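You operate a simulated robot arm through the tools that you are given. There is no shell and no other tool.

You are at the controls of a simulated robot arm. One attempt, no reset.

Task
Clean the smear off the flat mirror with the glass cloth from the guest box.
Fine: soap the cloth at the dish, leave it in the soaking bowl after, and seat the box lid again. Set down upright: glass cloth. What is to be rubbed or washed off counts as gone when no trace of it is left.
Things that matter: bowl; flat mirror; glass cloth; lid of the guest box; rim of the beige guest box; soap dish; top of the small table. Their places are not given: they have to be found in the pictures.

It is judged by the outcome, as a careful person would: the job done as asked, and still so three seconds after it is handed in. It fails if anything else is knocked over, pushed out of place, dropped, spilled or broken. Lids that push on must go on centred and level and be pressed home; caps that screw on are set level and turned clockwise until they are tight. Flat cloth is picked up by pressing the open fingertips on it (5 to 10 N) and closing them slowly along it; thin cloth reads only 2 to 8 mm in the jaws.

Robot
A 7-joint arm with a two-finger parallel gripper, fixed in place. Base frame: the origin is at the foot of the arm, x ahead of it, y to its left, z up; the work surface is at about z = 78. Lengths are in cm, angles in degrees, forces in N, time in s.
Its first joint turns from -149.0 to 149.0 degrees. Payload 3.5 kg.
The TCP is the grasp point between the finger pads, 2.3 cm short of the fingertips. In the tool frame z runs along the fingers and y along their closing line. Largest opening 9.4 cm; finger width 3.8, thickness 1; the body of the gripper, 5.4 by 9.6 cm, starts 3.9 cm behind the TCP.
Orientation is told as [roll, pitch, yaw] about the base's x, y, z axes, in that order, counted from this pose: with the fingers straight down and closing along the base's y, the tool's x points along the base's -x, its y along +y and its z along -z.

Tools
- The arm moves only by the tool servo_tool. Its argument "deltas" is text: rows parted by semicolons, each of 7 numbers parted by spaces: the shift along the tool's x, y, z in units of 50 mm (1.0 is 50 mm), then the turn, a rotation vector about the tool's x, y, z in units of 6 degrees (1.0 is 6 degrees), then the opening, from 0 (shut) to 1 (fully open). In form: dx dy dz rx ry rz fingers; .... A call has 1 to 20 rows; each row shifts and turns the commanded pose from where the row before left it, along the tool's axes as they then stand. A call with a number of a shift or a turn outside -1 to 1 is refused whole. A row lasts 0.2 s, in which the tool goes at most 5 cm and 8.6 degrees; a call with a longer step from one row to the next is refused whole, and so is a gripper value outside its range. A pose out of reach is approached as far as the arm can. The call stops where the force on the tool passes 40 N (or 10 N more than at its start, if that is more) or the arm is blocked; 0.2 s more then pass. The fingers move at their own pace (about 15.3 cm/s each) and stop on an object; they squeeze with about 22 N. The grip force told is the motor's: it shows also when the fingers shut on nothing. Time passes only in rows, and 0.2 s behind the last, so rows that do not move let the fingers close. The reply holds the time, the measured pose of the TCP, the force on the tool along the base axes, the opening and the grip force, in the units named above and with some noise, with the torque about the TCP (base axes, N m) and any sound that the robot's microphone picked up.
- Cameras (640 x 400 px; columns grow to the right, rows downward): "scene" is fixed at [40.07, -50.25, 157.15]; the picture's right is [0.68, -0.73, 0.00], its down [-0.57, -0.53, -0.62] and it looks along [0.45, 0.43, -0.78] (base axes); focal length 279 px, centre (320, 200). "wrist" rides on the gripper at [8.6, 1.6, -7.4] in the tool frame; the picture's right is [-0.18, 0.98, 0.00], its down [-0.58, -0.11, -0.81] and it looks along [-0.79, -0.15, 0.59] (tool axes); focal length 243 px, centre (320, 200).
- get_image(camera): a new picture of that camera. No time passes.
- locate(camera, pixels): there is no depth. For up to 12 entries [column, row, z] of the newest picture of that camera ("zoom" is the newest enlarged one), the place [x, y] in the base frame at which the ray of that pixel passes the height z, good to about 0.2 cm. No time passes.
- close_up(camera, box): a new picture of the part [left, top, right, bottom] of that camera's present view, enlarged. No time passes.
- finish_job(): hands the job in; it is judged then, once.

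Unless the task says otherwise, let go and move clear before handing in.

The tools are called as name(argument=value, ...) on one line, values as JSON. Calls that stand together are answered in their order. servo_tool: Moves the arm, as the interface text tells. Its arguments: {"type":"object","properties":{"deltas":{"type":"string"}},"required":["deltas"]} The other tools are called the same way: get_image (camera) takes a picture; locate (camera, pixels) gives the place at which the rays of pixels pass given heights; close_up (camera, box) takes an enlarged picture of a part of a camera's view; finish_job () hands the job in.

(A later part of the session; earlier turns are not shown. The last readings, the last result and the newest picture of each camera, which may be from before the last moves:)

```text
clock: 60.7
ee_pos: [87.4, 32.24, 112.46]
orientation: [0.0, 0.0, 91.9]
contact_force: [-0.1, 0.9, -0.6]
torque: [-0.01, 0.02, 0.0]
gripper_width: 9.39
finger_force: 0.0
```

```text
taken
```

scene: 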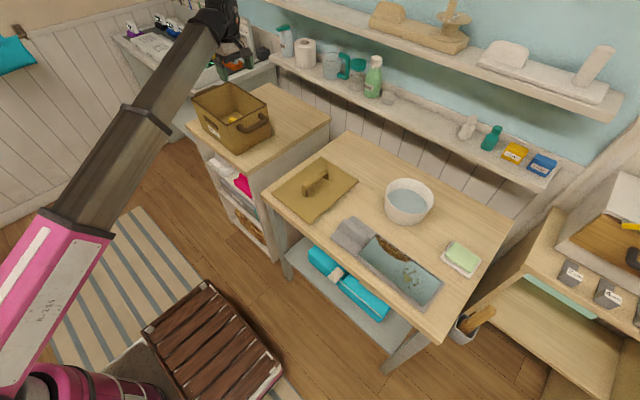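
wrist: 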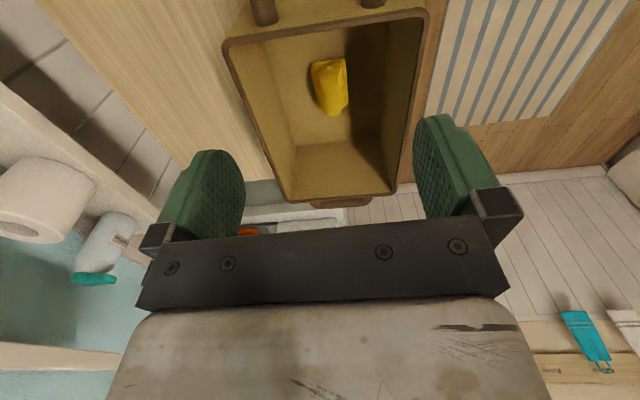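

The yellow cloth lies on the box floor at wrist (330,85). I'll enlarge it.

close_up(camera="wrist", box=[210, 0, 450, 150])

close_up(camera="scene", box=[185, 75, 275, 155])

locate(camera="wrist", pixels=[[312, 65, 80], [347, 60, 80], [350, 105, 80], [328, 114, 80], [330, 87, 82], [225, 45, 95], [428, 10, 95], [290, 201, 95], [394, 190, 95], [297, 147, 79], [385, 133, 79]])

```text
2.67 times, centred on (330, 75) of wrist
```

zoom: 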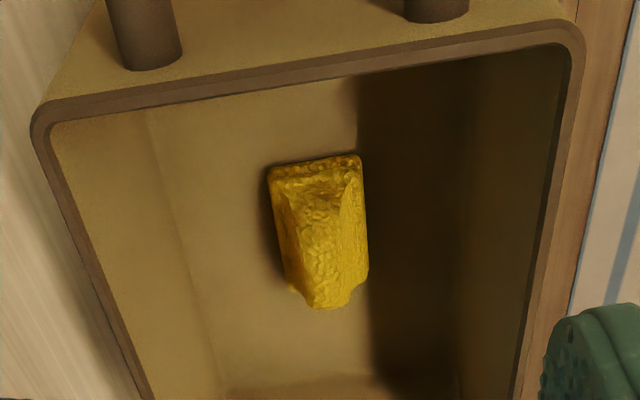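

```text
5.00 times, centred on (230, 115) of scene
```

zoom: 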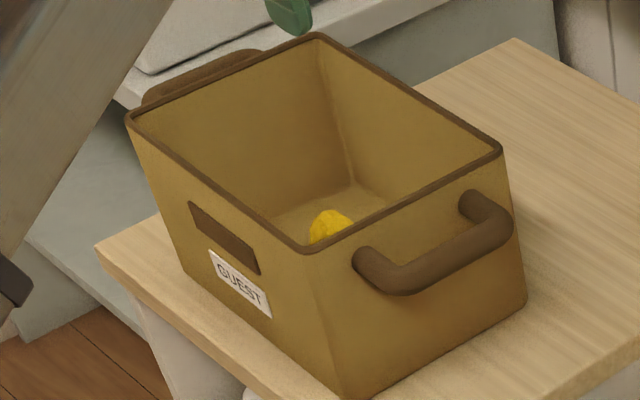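

```text
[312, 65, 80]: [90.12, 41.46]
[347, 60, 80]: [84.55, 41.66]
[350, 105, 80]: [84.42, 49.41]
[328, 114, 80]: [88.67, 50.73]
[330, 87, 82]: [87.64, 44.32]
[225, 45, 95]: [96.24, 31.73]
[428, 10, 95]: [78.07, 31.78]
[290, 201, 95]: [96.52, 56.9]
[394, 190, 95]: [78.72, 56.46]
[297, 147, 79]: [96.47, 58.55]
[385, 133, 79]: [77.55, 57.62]
```

I'll estimate the cloth's height from both pictures.

locate(camera="scene", pixels=[[231.6, 117, 80], [231.6, 117, 83], [231.6, 117, 86], [227.5, 121, 83], [236, 120, 83]])

locate(camera="wrist", pixels=[[310.5, 63, 79], [345, 58, 79], [311, 63, 82], [327, 115, 79], [327, 115, 82], [327, 115, 85], [346, 110, 79], [346, 110, 83], [316, 72, 82], [340, 71, 82], [348, 95, 79], [322, 109, 79]])

```text
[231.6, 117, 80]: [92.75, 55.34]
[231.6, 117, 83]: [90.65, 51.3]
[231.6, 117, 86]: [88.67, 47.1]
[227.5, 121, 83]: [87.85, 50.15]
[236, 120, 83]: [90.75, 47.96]
```

```text
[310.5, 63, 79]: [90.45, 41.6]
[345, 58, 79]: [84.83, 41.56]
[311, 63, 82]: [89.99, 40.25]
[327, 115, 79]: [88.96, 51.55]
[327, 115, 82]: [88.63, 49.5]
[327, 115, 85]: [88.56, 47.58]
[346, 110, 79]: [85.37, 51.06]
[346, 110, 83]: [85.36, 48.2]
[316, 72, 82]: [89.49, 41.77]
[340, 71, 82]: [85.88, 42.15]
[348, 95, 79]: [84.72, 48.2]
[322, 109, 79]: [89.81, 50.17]
```

The cloth seems a bundle about 5.5 cm wide and up to ~6 cm tall centred near (87.7,45). I'll move above it and tip the camera downward to see it from straight above.

servo_tool(deltas="-0.1 0 0 0 0 0 1;-0.25 0 0 0 0.2 0 1;-0.4 0 0 0 0.4 0 1;-0.4 0 0 0 0.4 0 1;-0.4 0 -0.1 0 0.4 0 1;-0.4 0 -0.2 0 0.4 0 1;-0.4 0 -0.2 0 0.4 0 1;-0.4 0 -0.2 0 0.4 0 1;-0.3 0 -0.1 0 0.4 0 1;-0.1 0 -0.1 0 0.4 0 1;0 0 0 0 0.4 0 1;0 0 0 0 0.4 0 1;0 0 0 0 0.4 0 1;0 0 0 0 0.3 0 1;0 0 0 0 0 0 1")

get_image(camera="wrist")

```text
clock: 63.9
ee_pos: [89.37, 47.78, 109.86]
orientation: [-2.6, 26.2, 91.8]
contact_force: [0.7, -0.4, -0.5]
torque: [0.0, 0.0, 0.02]
gripper_width: 9.39
finger_force: 0.0
out of reach, approached as far as the arm can: row 8, 9, 10, 11, 12, 13, 14
```

```text
taken
```

wrist: 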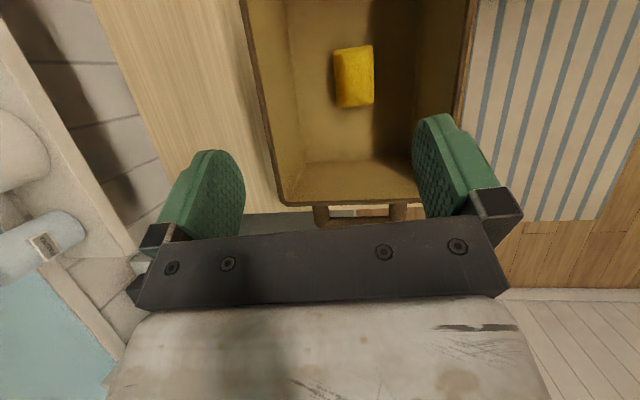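

The cloth is visible at wrist (355,75) from nearly above. I'll enlarge and locate its outline.

close_up(camera="wrist", box=[290, 20, 420, 130])

locate(camera="wrist", pixels=[[334, 51, 80], [372, 45, 80], [375, 100, 80], [340, 107, 80], [334, 51, 85], [372, 45, 85], [375, 100, 85], [340, 107, 85]])

```text
3.64 times, centred on (355, 75) of wrist
```

zoom: 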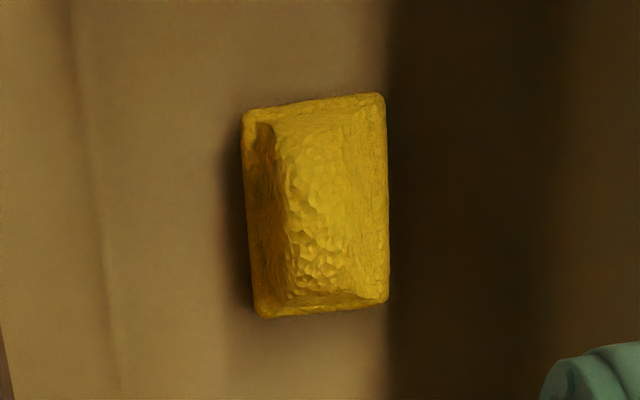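

```text
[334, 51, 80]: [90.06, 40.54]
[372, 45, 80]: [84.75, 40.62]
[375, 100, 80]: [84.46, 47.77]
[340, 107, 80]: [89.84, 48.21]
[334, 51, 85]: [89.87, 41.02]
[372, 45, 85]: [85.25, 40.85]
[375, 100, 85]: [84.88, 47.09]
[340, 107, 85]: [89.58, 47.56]
```

It is a tapered bundle with base about x 84.6–90, y 40.6–48, top near z≈85, aligned with yaw ≈91.6. I'll bring the tool upright again before going over it.

servo_tool(deltas="0 0 0 -0.05 -0.2 0 1;0 0 0 -0.05 -0.4 0 1;0 0 0 -0.05 -0.45 0 1;0 0 0 -0.05 -0.45 0 1;0 0 0 -0.05 -0.45 0 1;0 0 0 -0.05 -0.45 0 1;0 0 0 -0.05 -0.45 0 1;0 0 0 -0.05 -0.45 0 1;0 0 0 -0.03 -0.45 0 1;0 0 0 0 -0.4 0 1;0 0 0 0 -0.22 0 1;0 0 0 0 0 0 1")

```text
clock: 66.5
ee_pos: [89.66, 47.58, 109.41]
orientation: [1.1, 0.1, 91.8]
contact_force: [-0.1, -0.1, 0.3]
torque: [-0.04, 0.0, -0.01]
gripper_width: 9.4
finger_force: 0.0
out of reach, approached as far as the arm can: row 1
```

I'll centre over the cloth at (87.3,45.5) and descend to z≈91 first, with the fingers fully open.

servo_tool(deltas="0.1 0.12 0 0.05 0 0 1;0.15 0.18 0 0.08 0 0 1;0.155 0.185 0 0.05 0 0 1;0 0 0.1 0 0 0 1;0 0 0.25 0 0 0 1;0 0 0.35 0 0 0 1;0 0 0.4 0 0 0 1;0 0 0.4 0 0 0 1;0 0 0.4 0 0 0 1;0 0 0.4 0 0 0 1;0 0 0.4 0 0 0 1;0 0 0.35 0 0 0 1;0 0 0.25 0 0 0 1;0 0 0.2 0 0 0 1;0 0 0.1 0 0 0 1;0 0 0 0 0 0 1")

get_image(camera="wrist")

close_up(camera="scene", box=[170, 60, 290, 150])

```text
clock: 69.9
ee_pos: [87.35, 45.55, 91.4]
orientation: [0.0, 0.2, 91.7]
contact_force: [0.4, 1.1, 0.2]
torque: [0.01, 0.02, -0.01]
gripper_width: 9.4
finger_force: 0.0
```

```text
taken
```

wrist: 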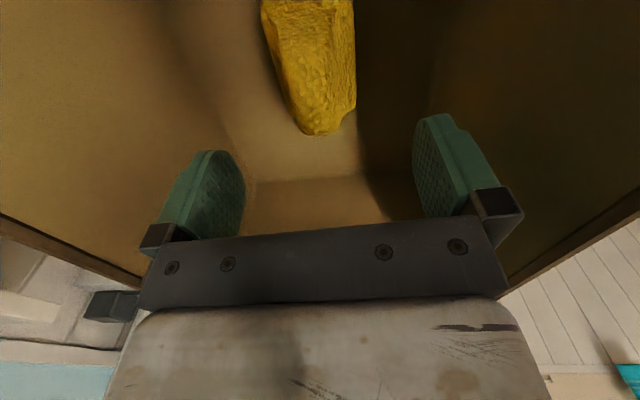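

```text
4.44 times, centred on (230, 105) of scene
```

zoom: 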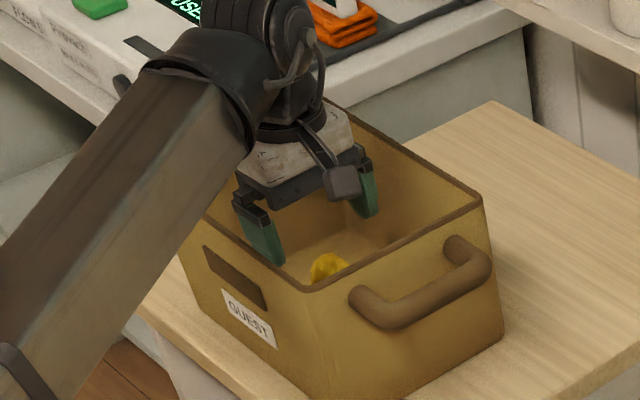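

The fingers straddle the cloth, and the camera block at zoom (343,182) should pass inside the right wall. I'll go down slowly watching the force.

servo_tool(deltas="0 0 0.1 0 0 0 1;0 0 0.2 0 0 0 1;0 0 0.2 0 0 0 1;0 0 0.2 0 0 0 1;0 0 0.2 0 0 0 1;0 0 0.2 0 0 0 1;0 0 0.15 0 0 0 1;0 0 0.15 0 0 0 1;0 0 0.1 0 0 0 1;0 0 0 0 0 0 1")

get_image(camera="wrist")

close_up(camera="scene", box=[170, 60, 290, 150])

```text
clock: 72.1
ee_pos: [87.33, 45.49, 84.05]
orientation: [0.0, 0.1, 91.7]
contact_force: [0.3, -0.4, -0.6]
torque: [0.02, 0.0, 0.01]
gripper_width: 9.41
finger_force: 0.1
```

```text
taken
```

wrist: 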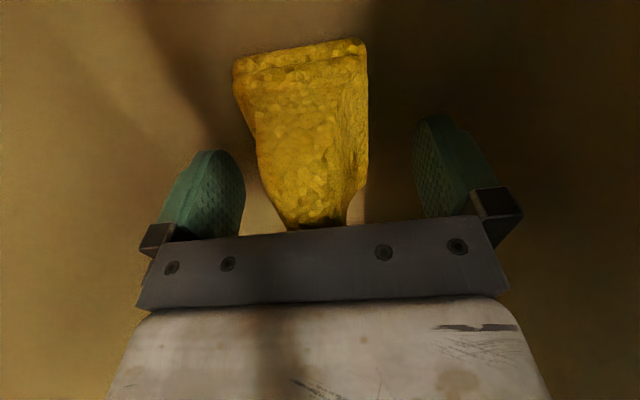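

```text
4.44 times, centred on (230, 105) of scene
```

zoom: 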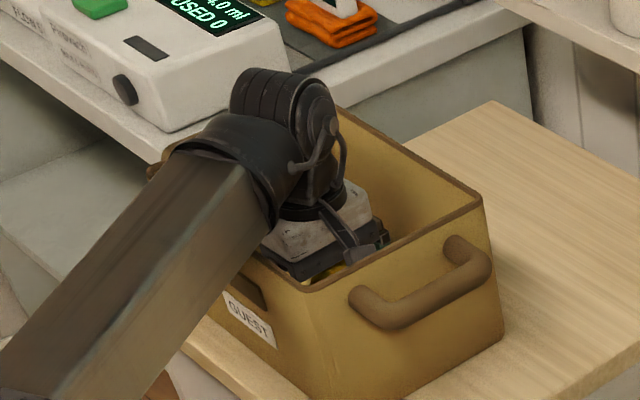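

The cloth stands between the fingers at columns 257–368. I'll check its centring at mid-height.

locate(camera="wrist", pixels=[[258, 150, 81], [368, 150, 81], [258, 150, 83], [368, 150, 83], [235, 75, 80], [368, 60, 80], [280, 210, 84], [357, 195, 83], [288, 228, 84], [347, 222, 84]])

```text
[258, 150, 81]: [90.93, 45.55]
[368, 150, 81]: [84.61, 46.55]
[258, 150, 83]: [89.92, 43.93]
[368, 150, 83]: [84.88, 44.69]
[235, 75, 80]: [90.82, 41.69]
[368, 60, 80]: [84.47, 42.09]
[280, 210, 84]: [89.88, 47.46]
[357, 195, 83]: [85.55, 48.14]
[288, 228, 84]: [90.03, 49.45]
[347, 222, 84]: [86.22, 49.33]
```

The cloth's centre is x≈87.5. I'll nudge, go 0.6 cm lower, and close slowly on it.

servo_tool(deltas="0 -0.03 0.06 0 0 0 1;0 0 0.06 0 0 0 1;0 0 0 0 0 0 0.85;0 0 0 0 0 0 0.7;0 0 0 0 0 0 0.6;0 0 0 0 0 0 0.5;0 0 0 0 0 0 0.4;0 0 0 0 0 0 0.3;0 0 0 0 0 0 0.2;0 0 0 0 0 0 0.1;0 0 0 0 0 0 0;0 0 0 0 0 0 0")

get_image(camera="wrist")

```text
clock: 74.7
ee_pos: [87.49, 45.57, 83.39]
orientation: [0.0, 0.3, 91.7]
contact_force: [0.9, -0.2, 2.9]
torque: [0.05, 0.02, -0.06]
gripper_width: 5.39
finger_force: 21.4
```

```text
taken
```

wrist: 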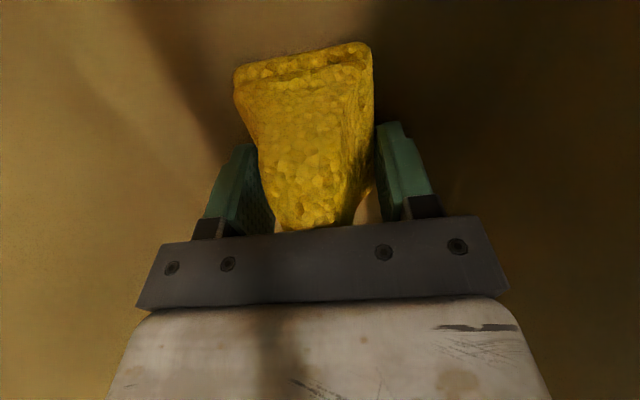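

Gripped at 5.4 cm with 21 N. I'll lift slowly and look.

servo_tool(deltas="0 0 -0.05 0 0 0 0;0 0 -0.1 0 0 0 0;0 0 -0.15 0 0 0 0;0 0 -0.2 0 0 0 0;0 0 -0.2 0 0 0 0;0 0 -0.2 0 0 0 0;0 0 -0.3 0 0 0 0;0 0 -0.3 0 0 0 0;0 0 -0.4 0 0 0 0;0 0 -0.4 0 0 0 0;0 0 -0.4 0 0 0 0;0 0 -0.4 0 0 0 0;0 0 -0.4 0 0 0 0;0 0 -0.4 0 0 0 0;0 0 -0.3 0 0 0 0;0 0 -0.2 0 0 0 0;0 0 -0.1 0 0 0 0;0 0 0 0 0 0 0")

get_image(camera="wrist")

get_image(camera="scene")

close_up(camera="scene", box=[160, 20, 300, 140])

```text
clock: 78.5
ee_pos: [87.62, 45.49, 105.81]
orientation: [0.0, 0.1, 91.7]
contact_force: [-0.5, 0.5, -0.3]
torque: [0.02, -0.06, -0.02]
gripper_width: 5.41
finger_force: 22.2
```

```text
taken
```

wrist: 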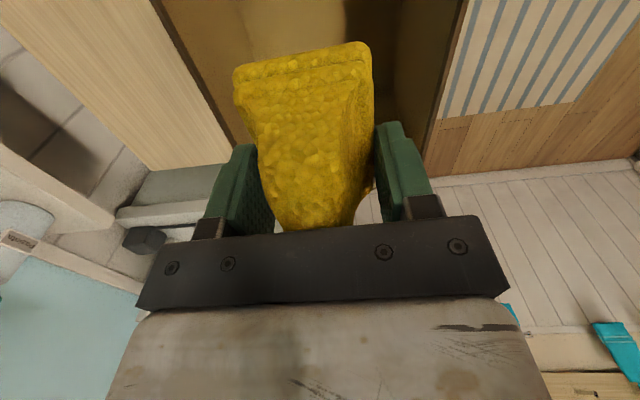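

```text
taken
```

scene: 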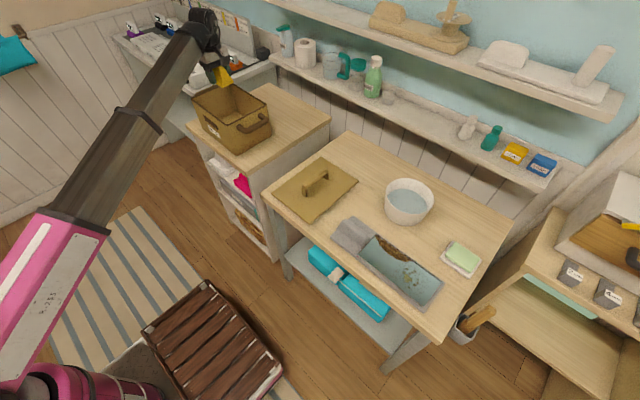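

```text
3.33 times, centred on (230, 80) of scene
```

zoom: 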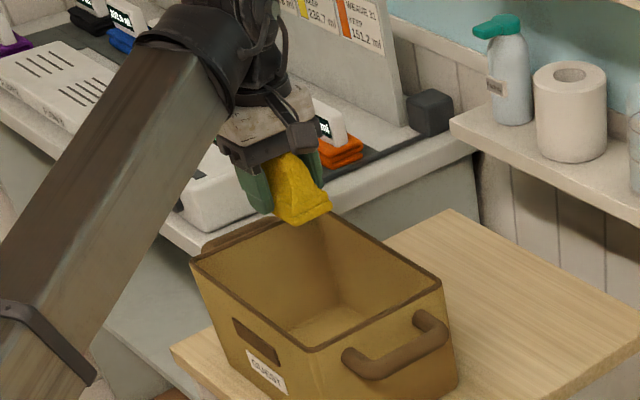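

The cloth is held firmly, its bottom about 4.3 cm below the TCP. I'll carry it along −y over the table at z≈106.

servo_tool(deltas="0.1 0 0 0 0 0 0;0.25 0 0 0 0 0 0;0.4 0 0 0 0 0 0;0.55 0 0 0 0 0 0;0.55 0 0 0 0 0 0;0.55 0 0 0 0 0 0;0.55 0 0 0 0 0 0;0.55 0 0 0 0 0 0;0.55 0 0 0 0 0 0;0.55 0 0 0 0 0 0;0.55 0 0 0 0 0 0;0.55 0 0 0 0 0 0;0.55 0 0 0 0 0 0;0.55 0 0 0 0 0 0;0.55 0 0 0 0 0 0;0.55 0 0 0 0 0 0;0.55 0 0 0 0 0 0;0.55 0 0 0 0 0 0;0.35 0 0 0 0 0 0;0.15 0 0 0 0 0 0")

servo_tool(deltas="0 0 0.1 0 0 0.3 0;0 0 0.2 0 0 0.6 0;0 0 0.2 0 0 1 0;0 0 0.1 0 0 1 0;0 0 0 0 0 1 0;0 0 0 0 0 1 0;0 0 0 0 0 1 0;0 0 0 0 0 1 0;0 0 0 0 0 1 0;0 0 0 0 0 1 0;0 0 0 0 0 1 0;0 0 0 0 0 1 0;0 0 0 0 0 1 0;0 0 0 0 0 1 0;0 0 0 0 0 0.8 0;0 0 0 0 0 0.4 0;0 0 0 0 0 0.2 0;0 0 0 0 0 0 0")

get_image(camera="wrist")

```text
clock: 82.7
ee_pos: [88.89, -1.83, 106.0]
orientation: [0.1, 0.1, 91.7]
contact_force: [0.1, 0.2, -0.1]
torque: [-0.02, 0.0, -0.01]
gripper_width: 5.43
finger_force: 21.3
```

```text
clock: 86.5
ee_pos: [88.92, -1.88, 103.0]
orientation: [-0.2, 0.0, 5.8]
contact_force: [-0.2, -1.0, -0.4]
torque: [0.01, 0.0, -0.02]
gripper_width: 5.42
finger_force: 22.4
```

```text
taken
```

wrist: 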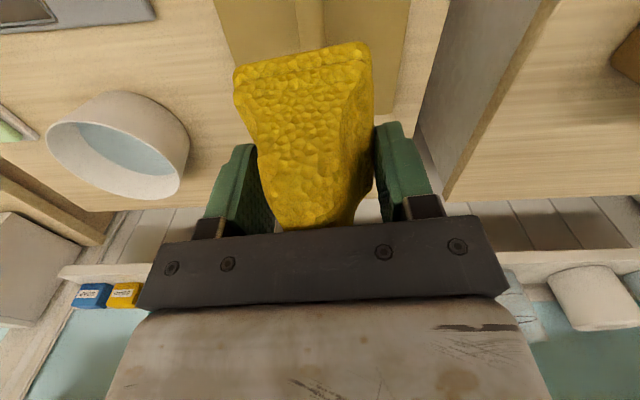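

I'll swing on over the mirror toward the soap side at about r=102, turning the hand to point radially.

servo_tool(deltas="0.01 -0.1 0 0 0 0.1 0;0.02 -0.25 0 0 0 0.2 0;0.02 -0.468 0 0 0 0.29 0;0.02 -0.468 0 0 0 0.29 0;0 -0.47 0 0 0 0.29 0;-0.01 -0.47 0 0 0 0.29 0;-0.03 -0.47 0 0 0 0.29 0;-0.05 -0.468 0 0 0 0.29 0;-0.06 -0.468 0 0 0 0.29 0;-0.08 -0.465 0 0 0 0.29 0;-0.092 -0.463 0 0 0 0.29 0;-0.11 -0.46 0 0 0 0.29 0;-0.125 -0.454 0 0 0 0.29 0;-0.14 -0.45 0 0 0 0.29 0;-0.155 -0.445 0 0 0 0.29 0;-0.17 -0.442 0 0 0 0.29 0;-0.185 -0.435 0 0 0 0.29 0;-0.2 -0.43 0 0 0 0.29 0;-0.15 -0.3 0 0 0 0.29 0;-0.06 -0.12 0 0 0 0.2 0")

get_image(camera="wrist")

get_image(camera="scene")

```text
clock: 90.7
ee_pos: [89.99, -43.7, 102.89]
orientation: [-0.1, -0.2, -26.7]
contact_force: [0.2, 0.0, -0.7]
torque: [0.0, 0.0, -0.01]
gripper_width: 5.42
finger_force: 21.7
```

```text
taken
```

wrist: 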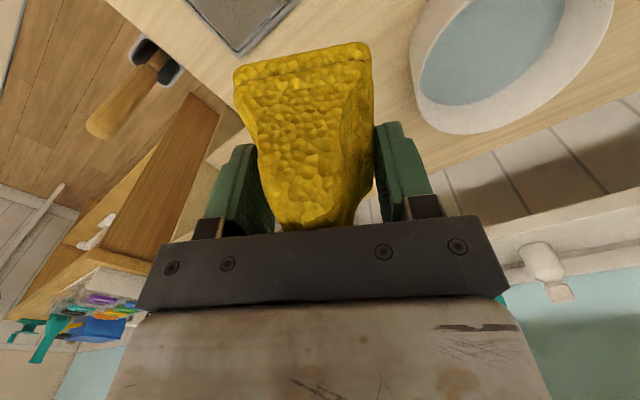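

```text
taken
```

scene: 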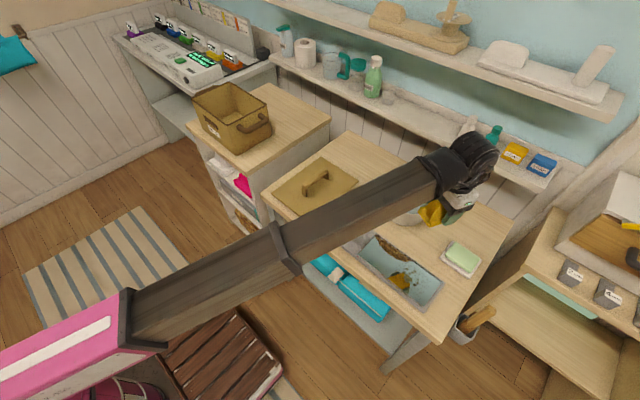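

The cloth is over the table at r≈100. I'll enlarge the soap dish and the bowl in the scene picture for exact places.

close_up(camera="scene", box=[390, 190, 520, 310])

```text
3.33 times, centred on (455, 250) of scene
```

zoom: 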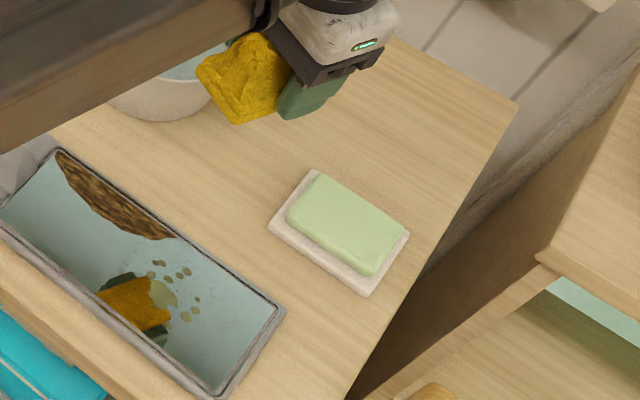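

I'll locate the soap and the smear from this enlarged picture.

locate(camera="zoom", pixels=[[320, 178, 81], [405, 232, 81], [372, 275, 81], [288, 215, 81], [268, 228, 78.5], [370, 295, 78.5], [120, 275, 79], [150, 265, 79], [188, 270, 79], [198, 300, 79], [160, 340, 79], [163, 293, 79]])

```text
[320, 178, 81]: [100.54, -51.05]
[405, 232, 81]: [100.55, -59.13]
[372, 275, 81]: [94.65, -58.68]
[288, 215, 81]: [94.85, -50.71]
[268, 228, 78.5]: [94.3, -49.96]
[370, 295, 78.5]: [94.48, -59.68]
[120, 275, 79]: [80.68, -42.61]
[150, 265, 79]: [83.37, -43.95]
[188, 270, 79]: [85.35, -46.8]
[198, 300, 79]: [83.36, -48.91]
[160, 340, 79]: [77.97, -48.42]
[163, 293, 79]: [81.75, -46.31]
```

The soap top spans x 94.7–100.5, y −59…−51; the smear lies about x 80.5–85.5, y −42.5…−49. I'll try reaching out over the near part of the soap at z≈93.

servo_tool(deltas="-0.06 -0.05 0.1 0 0 0 0;-0.15 -0.1 0.2 0 0 0 0;-0.2 -0.12 0.25 0 0 0 0;-0.2 -0.13 0.25 0 0 0 0;-0.2 -0.13 0.25 0 0 0 0;-0.2 -0.13 0.25 0 0 0 0;-0.2 -0.13 0.25 0 0 0 0;-0.2 -0.13 0.2 0 0 0 0;-0.2 -0.13 0.15 0 0 0 0;-0.1 -0.07 0.1 0 0 0 0;-0.05 -0.03 0 0 0 0 0;0 0 0 0 0 0 0")

get_image(camera="scene")

```text
clock: 93.3
ee_pos: [95.5, -52.95, 93.21]
orientation: [-0.1, -0.1, -26.8]
contact_force: [0.3, -0.6, -0.1]
torque: [0.0, -0.01, 0.0]
gripper_width: 5.41
finger_force: 22.0
```

```text
taken
```

scene: 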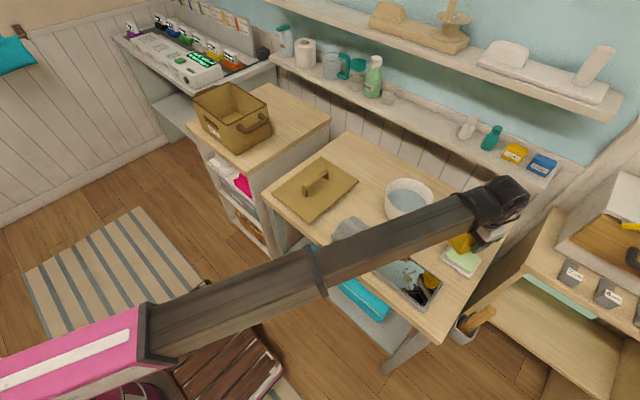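

It reaches r=109 upright. I'll try a little further to centre the cloth on the soap.

servo_tool(deltas="-0.1 -0.02 0 0 0 0 0;-0.15 -0.03 0 0 0 0 0;-0.15 -0.03 0 0 0 0 0;-0.12 -0.03 0 0 0 0 0;-0.05 -0.02 0 0 0 0 0;0 0 0.1 0 0 0 0;0 0 0.2 0 0 0 0;0 0 0.2 0 0 0 0;0 0 0.1 0 0 0 0;0 0 0 0 0 0 0")

get_image(camera="scene")

close_up(camera="scene", box=[400, 170, 560, 310])

```text
clock: 95.5
ee_pos: [97.65, -54.7, 90.23]
orientation: [-0.1, -0.2, -26.7]
contact_force: [-0.1, -0.9, 0.4]
torque: [0.02, 0.01, 0.02]
gripper_width: 5.41
finger_force: 21.8
```

```text
taken
```

scene: 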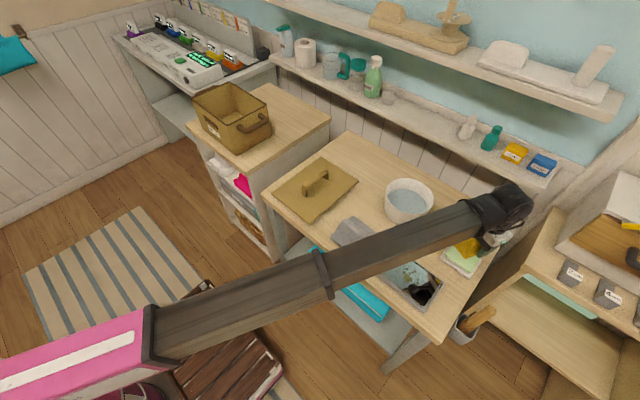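

```text
2.86 times, centred on (480, 240) of scene
```

zoom: 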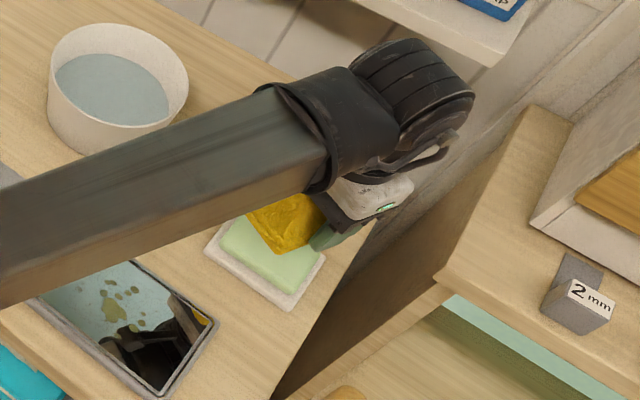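

The cloth is above the soap. I'll descend to just above expected contact.

servo_tool(deltas="0 0 0.1 0 0 0 0;0 0 0.2 0 0 0 0;0 0 0.2 0 0 0 0;0 0 0.15 0 0 0 0;0 0 0.08 0 0 0 0;0 0 0.04 0 0 0 0;0 0 0 0 0 0 0")

```text
clock: 97.1
ee_pos: [97.58, -54.71, 86.2]
orientation: [-0.1, -0.1, -26.7]
contact_force: [-0.1, -0.7, -0.5]
torque: [0.0, 0.02, -0.03]
gripper_width: 5.42
finger_force: 21.8
```

servo_tool(deltas="0 0 0.03 0 0 0 0;0 0 0.03 0 0 0 0;0 0 0.03 0 0 0 0;0 0 0.03 0 0 0 0;0 0 0.02 0 0 0 0;0 0 0 0 0 0 0")

```text
clock: 98.5
ee_pos: [97.61, -54.72, 85.61]
orientation: [-0.1, -0.2, -26.6]
contact_force: [0.1, 0.3, -0.8]
torque: [0.0, -0.03, 0.0]
gripper_width: 5.4
finger_force: 21.7
```

No contact yet at z=85.6; I'll keep creeping down in small steps.

servo_tool(deltas="0 0 0.02 0 0 0 0;0 0 0.02 0 0 0 0;0 0 0.02 0 0 0 0;0 0 0.02 0 0 0 0;0 0 0.02 0 0 0 0;0 0 0 0 0 0 0")

close_up(camera="scene", box=[400, 190, 540, 310])

```text
clock: 99.9
ee_pos: [97.62, -54.78, 85.06]
orientation: [-0.2, -0.1, -26.7]
contact_force: [-0.3, 0.4, -0.1]
torque: [0.0, -0.03, 0.0]
gripper_width: 5.42
finger_force: 22.1
```

```text
3.33 times, centred on (470, 250) of scene
```

zoom: 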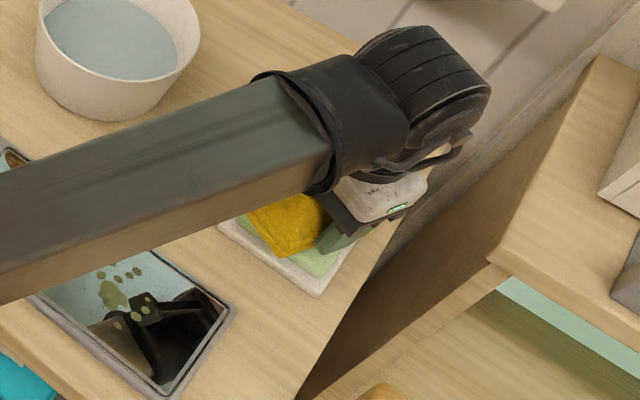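

servo_tool(deltas="0 0 0.02 0 0 0 0;0 0 0.02 0 0 0 0;0 0 0.02 0 0 0 0;0 0 0.02 0 0 0 0;0 0 0 0 0 0 0")

```text
clock: 101.1
ee_pos: [97.69, -54.63, 84.64]
orientation: [-0.1, 0.0, -26.7]
contact_force: [-0.4, 0.1, 0.3]
torque: [0.01, -0.02, 0.01]
gripper_width: 5.4
finger_force: 21.8
```

Still free at z=84.6; I'll continue downward a few millimetres.

servo_tool(deltas="0 0 0.02 0 0 0 0;0 0 0.02 0 0 0 0;0 0 0.02 0 0 0 0;0 0 0.02 0 0 0 0;0 0 0 0 0 0 0")

```text
clock: 102.3
ee_pos: [97.66, -54.64, 84.28]
orientation: [-0.1, 0.0, -26.6]
contact_force: [0.4, -0.8, -1.4]
torque: [-0.02, 0.02, 0.01]
gripper_width: 5.44
finger_force: 21.8
```

servo_tool(deltas="0 0 0.02 0 0 0 0;0 0 0.02 0 0 0 0;0 0 0.02 0 0 0 0;0 0 0 0 0 0 0")

get_image(camera="wrist")

```text
clock: 103.3
ee_pos: [97.61, -54.75, 83.86]
orientation: [-0.2, 0.0, -26.7]
contact_force: [-0.6, -0.3, -0.7]
torque: [-0.01, -0.03, 0.01]
gripper_width: 5.39
finger_force: 21.6
```

```text
taken
```

wrist: 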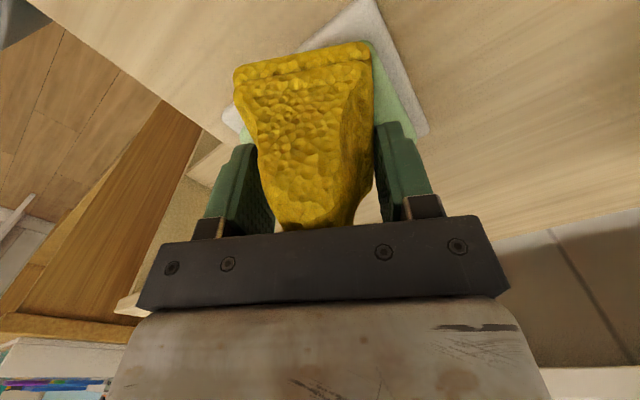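

The cloth hovers just over the soap. I'll continue with 1 mm steps.

servo_tool(deltas="0 0 0.02 0 0 0 0;0 0 0.02 0 0 0 0;0 0 0.02 0 0 0 0;0 0 0.02 0 0 0 0;0 0 0 0 0 0 0")

```text
clock: 104.5
ee_pos: [97.64, -54.71, 83.52]
orientation: [0.0, -0.1, -26.8]
contact_force: [1.8, -0.6, 9.0]
torque: [0.3, 0.14, -0.07]
gripper_width: 5.41
finger_force: 22.3
```

Contact: 9 N upward at z=83.5. I'll rub very gently, half a centimetre each way, and watch for change.

servo_tool(deltas="0 0 0 0 0 0 0;0.05 0 0 0 0 0 0;0.05 0 0 0 0 0 0;-0.05 0 0 0 0 0 0;-0.05 0 0 0 0 0 0;0.05 0 0 0 0 0 0;0.05 0 0 0 0 0 0;-0.05 0 0 0 0 0 0;-0.05 0 0 0 0 0 0;0 0 0 0 0 0 0")

get_image(camera="wrist")

close_up(camera="scene", box=[400, 190, 540, 310])

```text
clock: 106.7
ee_pos: [97.5, -54.63, 83.62]
orientation: [-0.2, 0.0, -26.6]
contact_force: [-5.9, 2.5, 12.4]
torque: [0.12, 0.25, 0.03]
gripper_width: 5.4
finger_force: 21.9
```

```text
taken
```

wrist: 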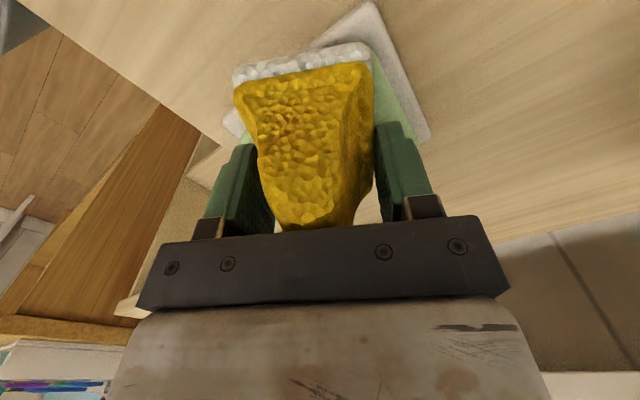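

```text
3.33 times, centred on (470, 250) of scene
```

zoom: 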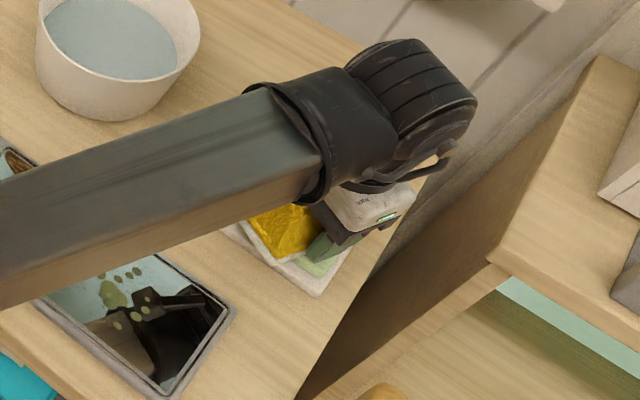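

White lather has formed on the cloth's bottom edge at wrist (300,65): it is soaped. I'll lift off and check that the soap and dish stayed in place.

servo_tool(deltas="0 0 -0.05 0 0 0 0;0 0 -0.1 0 0 0 0;0 0 -0.2 0 0 0 0;0 0 -0.25 0 0 0 0;0 0 -0.25 0 0 0 0;0 0 -0.2 0 0 0 0;0.1 0 -0.1 0 0 0 0;0.2 0 -0.1 0 0 0 0;0.3 0.05 0 0 0 0 0;0.3 0.1 0 0 0 0 0;0.3 0.1 0 0 0 0 0;0.3 0.1 0 0 0 0 0;0.3 0.1 0 0 0 0 0;0.2 0.1 0 0 0 0 0;0.1 0.05 0 0 0 0 0;0 0 0 0 0 0 0")

get_image(camera="scene")

close_up(camera="scene", box=[360, 190, 520, 310])

get_image(camera="wrist")

```text
clock: 110.1
ee_pos: [89.64, -47.4, 89.85]
orientation: [-0.1, -0.2, -26.7]
contact_force: [-0.5, 0.1, -1.9]
torque: [0.03, 0.02, 0.01]
gripper_width: 5.41
finger_force: 21.9
```

```text
taken
```

scene: 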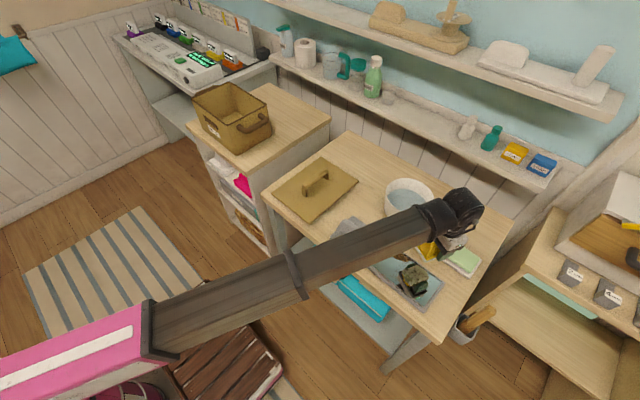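

```text
3.33 times, centred on (440, 250) of scene
```

zoom: 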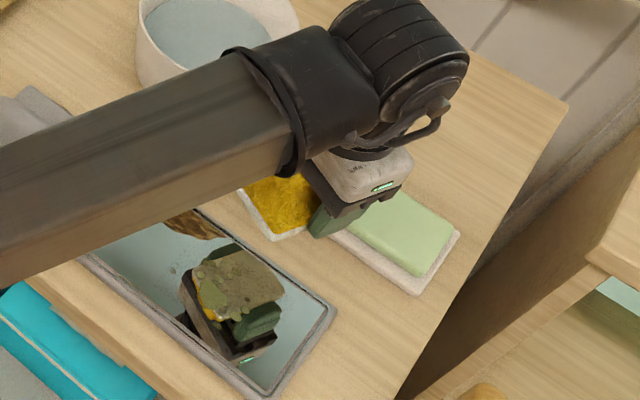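

```text
taken
```

wrist: 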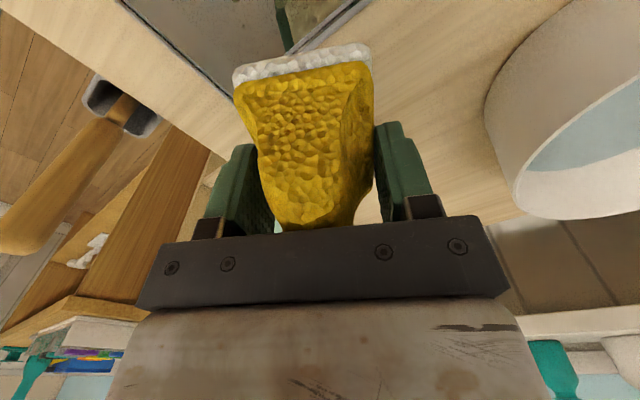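

Soap and dish are unmoved. I'll fix the smear's extent from its pixels seen earlier (scene 396–419 × 268–288), and the mirror's inner edges.

locate(camera="scene", pixels=[[408, 278, 79], [396, 271, 79], [406, 268, 79], [418.5, 280, 79], [414, 288, 79], [404, 284, 79], [395, 234, 79], [380, 238, 79], [360, 256, 79], [441, 283, 79], [424, 305, 79]])

close_up(camera="scene", box=[370, 230, 450, 310])

```text
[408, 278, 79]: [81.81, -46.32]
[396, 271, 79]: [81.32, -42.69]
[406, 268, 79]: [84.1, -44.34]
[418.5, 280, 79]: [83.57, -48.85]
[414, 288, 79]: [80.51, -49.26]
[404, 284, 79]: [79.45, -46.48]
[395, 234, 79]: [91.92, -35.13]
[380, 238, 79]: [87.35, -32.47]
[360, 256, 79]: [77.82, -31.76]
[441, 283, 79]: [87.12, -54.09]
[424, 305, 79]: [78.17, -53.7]
```

```text
5.00 times, centred on (410, 270) of scene
```

zoom: 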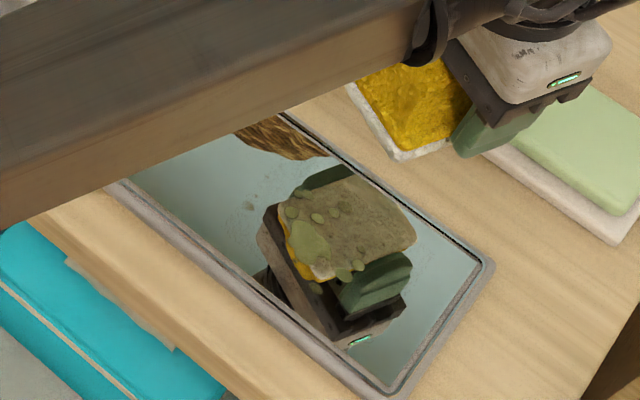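

The smear spans about x 79.4–84.5, y −42.5…−49.5, and the mirror glass x 78.3–87.6, y −31…−54. I'll turn the hand to yaw 0 and move above its left end.

servo_tool(deltas="0 0 0 0 0 -0.2 0;0 0 0 0 0 -0.5 0;0 0 0 0 0 -0.8 0;0 0 0 0 0 -0.9 0;0 0 0 0 0 -0.9 0;0 0 0 0 0 -0.7 0;0 0 0 0 0 -0.35 0;0.1 0.1 0 0 0 -0.1 0;0.2 0.22 0 0 0 0 0;0.25 0.28 0 0 0 0 0;0.25 0.28 0 0 0 0 0;0.2 0.22 0 0 0 0 0;0.16 0.18 0 0 0 0 0;0 0 0 0 0 0 0")

get_image(camera="scene")

close_up(camera="scene", box=[340, 190, 460, 310])

get_image(camera="wrist")

```text
clock: 113.1
ee_pos: [83.71, -40.79, 89.69]
orientation: [-0.2, 0.0, 0.0]
contact_force: [1.0, 0.0, -1.1]
torque: [-0.03, -0.03, -0.02]
gripper_width: 5.42
finger_force: 22.0
```

```text
taken
```

scene: 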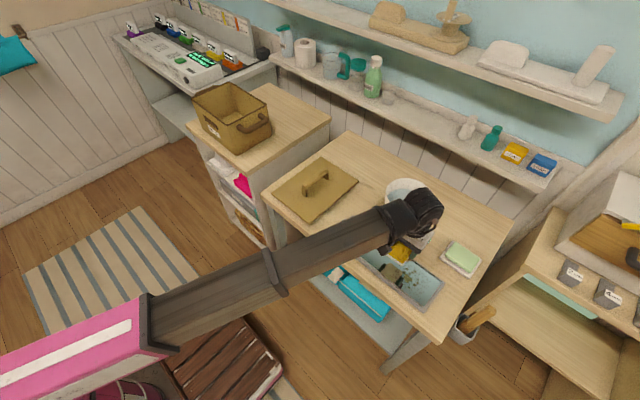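

```text
3.33 times, centred on (400, 250) of scene
```

zoom: 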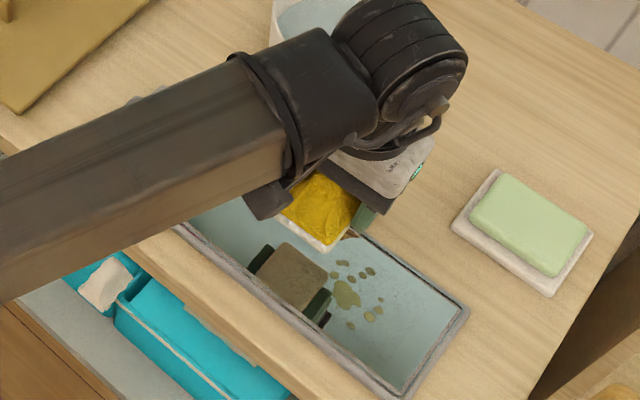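

```text
taken
```

wrist: 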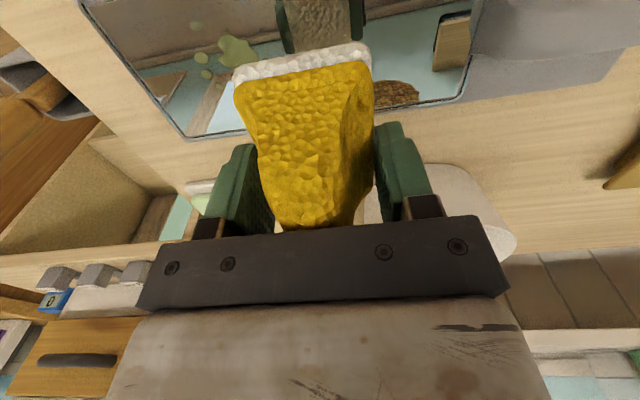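

The smear is clear at zoom (335–385, 258–330). I'll locate its edge spots exactly.

locate(camera="zoom", pixels=[[340, 262, 79], [370, 269, 79], [347, 292, 79], [382, 300, 79], [370, 318, 79], [350, 326, 79], [330, 275, 79], [330, 320, 79], [365, 232, 79], [465, 307, 79], [405, 393, 79]])

```text
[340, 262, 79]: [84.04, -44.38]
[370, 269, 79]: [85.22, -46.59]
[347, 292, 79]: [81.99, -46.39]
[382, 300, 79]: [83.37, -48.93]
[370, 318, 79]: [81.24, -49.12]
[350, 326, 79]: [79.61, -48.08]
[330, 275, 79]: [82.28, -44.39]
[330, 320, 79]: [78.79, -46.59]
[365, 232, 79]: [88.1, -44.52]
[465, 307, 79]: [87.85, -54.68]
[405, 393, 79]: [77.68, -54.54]
```

Smear: x 79.3–85.5, y −42.5…−49.3. I'll lower onto the clean glass left of it, first to z=84.

servo_tool(deltas="0 0 0.1 0 0 0 0;0 0 0.2 0 0 0 0;0 0 0.3 0 0 0 0;0 0 0.25 0 0 0 0;0 0 0.15 0 0 0 0;0 0 0.1 0 0 0 0;0 0 0.04 0 0 0 0;0 0 0 0 0 0 0")

servo_tool(deltas="0 0 0.03 0 0 0 0;0 0 0.03 0 0 0 0;0 0 0.03 0 0 0 0;0 0 0.03 0 0 0 0;0 0 0.03 0 0 0 0;0 0 0 0 0 0 0")

```text
clock: 114.9
ee_pos: [83.86, -40.87, 84.07]
orientation: [-0.2, 0.0, 0.1]
contact_force: [-0.3, 0.0, -0.7]
torque: [-0.03, -0.04, 0.01]
gripper_width: 5.42
finger_force: 22.3
```

```text
clock: 116.3
ee_pos: [83.89, -41.0, 83.21]
orientation: [-0.1, 0.1, 0.0]
contact_force: [0.5, 0.4, 0.1]
torque: [-0.01, -0.04, -0.02]
gripper_width: 5.4
finger_force: 21.6
```

servo_tool(deltas="0 0 0.03 0 0 0 0;0 0 0.03 0 0 0 0;0 0 0.02 0 0 0 0;0 0 0.02 0 0 0 0;0 0 0 0 0 0 0")

close_up(camera="scene", box=[360, 210, 440, 290])

```text
clock: 117.5
ee_pos: [83.85, -40.95, 82.68]
orientation: [-0.2, 0.0, -0.1]
contact_force: [0.7, -0.1, -1.0]
torque: [-0.01, 0.02, 0.0]
gripper_width: 5.4
finger_force: 21.8
```

```text
5.00 times, centred on (400, 250) of scene
```

zoom: 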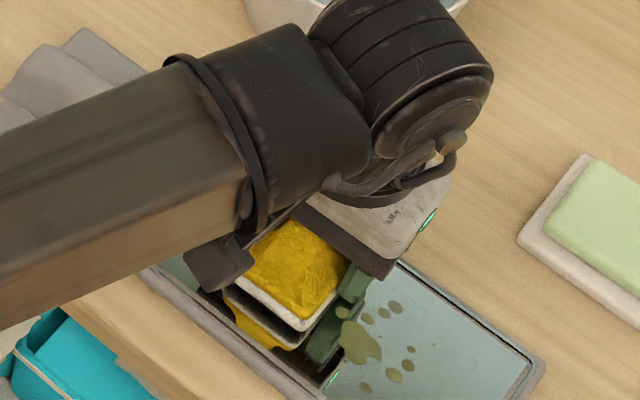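

The gap between the cloth and its reflection shows about half a centimetre to go. I'll creep on.

servo_tool(deltas="0 0 0.03 0 0 0 0;0 0 0.03 0 0 0 0;0 0 0.02 0 0 0 0;0 0 0.02 0 0 0 0;0 0 0 0 0 0 0")

```text
clock: 118.7
ee_pos: [83.83, -40.96, 82.34]
orientation: [-0.2, 0.0, 0.0]
contact_force: [0.0, -0.4, -0.8]
torque: [-0.01, 0.0, 0.03]
gripper_width: 5.39
finger_force: 22.4
```

servo_tool(deltas="0 0 0.02 0 0 0 0;0 0 0.02 0 0 0 0;0 0 0.02 0 0 0 0;0 0 0 0 0 0 0")

```text
clock: 119.7
ee_pos: [83.65, -40.83, 82.21]
orientation: [-0.1, -0.1, 0.0]
contact_force: [3.7, -1.8, 32.3]
torque: [0.04, 0.24, 0.03]
gripper_width: 5.41
finger_force: 22.4
```

Contact with 32 N, more than wanted. I'll ease off by 1 mm.

servo_tool(deltas="0 0 -0.015 0 0 0 0;0 0 0 0 0 0 0")

```text
clock: 120.3
ee_pos: [83.73, -40.89, 82.15]
orientation: [-0.3, -0.2, 0.0]
contact_force: [2.7, -2.3, 25.2]
torque: [-0.01, -0.08, 0.04]
gripper_width: 5.42
finger_force: 21.6
```

servo_tool(deltas="0 0 -0.03 0 0 0 0;0 0 0 0 0 0 0")

```text
clock: 120.9
ee_pos: [83.72, -40.84, 82.25]
orientation: [-0.1, 0.0, 0.0]
contact_force: [0.4, -2.5, 3.7]
torque: [-0.06, -0.2, -0.07]
gripper_width: 5.38
finger_force: 21.8
```

Now about 4 N. I'll press slightly more and stroke along −y over the smear, then check that the mirror hasn't shifted.

servo_tool(deltas="0 -0.05 0.01 0 0 0 0;0 -0.1 0 0 0 0 0;0 -0.15 0 0 0 0 0;0 -0.15 0 0 0 0 0;0 -0.15 0 0 0 0 0;0 -0.15 0 0 0 0 0;0 -0.15 0 0 0 0 0;0 -0.15 0 0 0 0 0;0 -0.15 0 0 0 0 0;0 -0.15 0 0 0 0 0;0 -0.15 0 0 0 0 0;0 -0.15 0 0 0 0 0;0 -0.15 0 0 0 0 0;0 -0.1 0 0 0 0 0;0 -0.05 0 0 0 0 0;0 0 0 0 0 0 0")

get_image(camera="scene")

close_up(camera="scene", box=[360, 210, 480, 320])

```text
clock: 124.3
ee_pos: [83.74, -50.65, 82.18]
orientation: [-0.2, 0.0, 0.0]
contact_force: [0.7, -0.4, -0.2]
torque: [0.0, -0.03, -0.02]
gripper_width: 5.4
finger_force: 21.8
```

```text
taken
```

scene: 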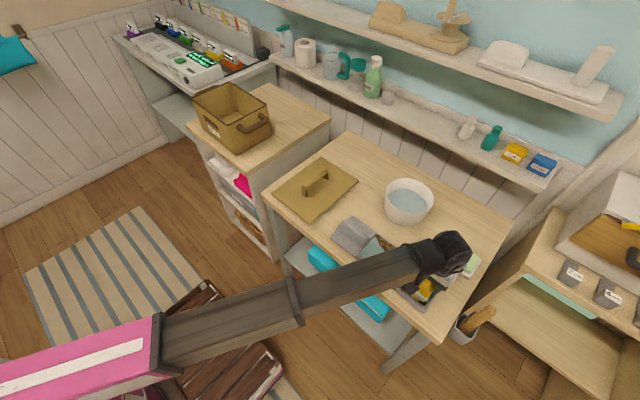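

```text
3.64 times, centred on (420, 265) of scene
```

zoom: 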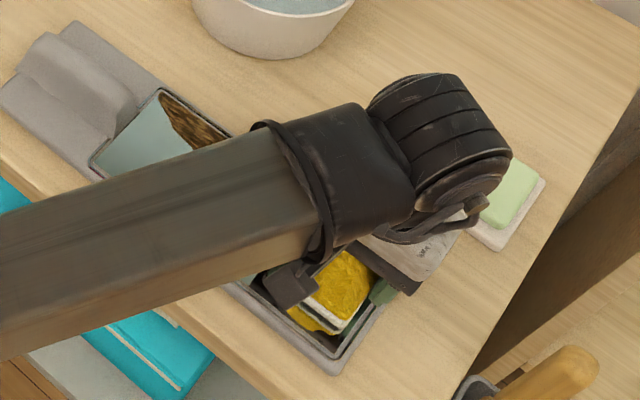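

The force faded to zero along the stroke, so it may have lost contact. I'll press down here in fine steps until contact, then stroke back.

servo_tool(deltas="0 0 0.01 0 0 0 0;0 0 0.01 0 0 0 0;0 0 0 0 0 0 0")

```text
clock: 125.1
ee_pos: [83.79, -50.61, 82.2]
orientation: [-0.2, 0.0, 0.0]
contact_force: [0.3, -0.7, 8.6]
torque: [0.13, 0.18, 0.02]
gripper_width: 5.42
finger_force: 21.6
```

8.6 N now. I'll stroke back along +y.

servo_tool(deltas="0 0.05 0 0 0 0 0;0 0.1 0 0 0 0 0;0 0.15 0 0 0 0 0;0 0.15 0 0 0 0 0;0 0.15 0 0 0 0 0;0 0.15 0 0 0 0 0;0 0.15 0 0 0 0 0;0 0 0 0 0 0 0")

servo_tool(deltas="0 0.05 0 0 0 0 0;0 0.1 0 0 0 0 0;0 0.15 0 0 0 0 0;0 0.15 0 0 0 0 0;0 0.15 0 0 0 0 0;0 0.15 0 0 0 0 0;0 0.15 0 0 0 0 0;0 0.1 0 0 0 0 0;0 0 0 0 0 0 0")

close_up(camera="scene", box=[360, 210, 480, 320])

```text
clock: 126.9
ee_pos: [83.69, -46.17, 82.21]
orientation: [-0.2, 0.0, 0.1]
contact_force: [-0.9, -0.5, 4.0]
torque: [0.01, 0.01, 0.01]
gripper_width: 5.42
finger_force: 21.9
```

```text
clock: 128.9
ee_pos: [83.93, -41.23, 82.09]
orientation: [-0.1, 0.0, -0.1]
contact_force: [0.8, -5.7, 14.6]
torque: [-0.04, 0.16, 0.08]
gripper_width: 5.43
finger_force: 22.3
```

```text
3.64 times, centred on (420, 265) of scene
```

zoom: 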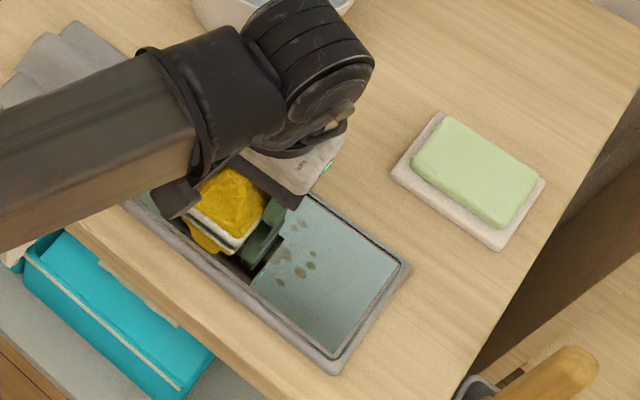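

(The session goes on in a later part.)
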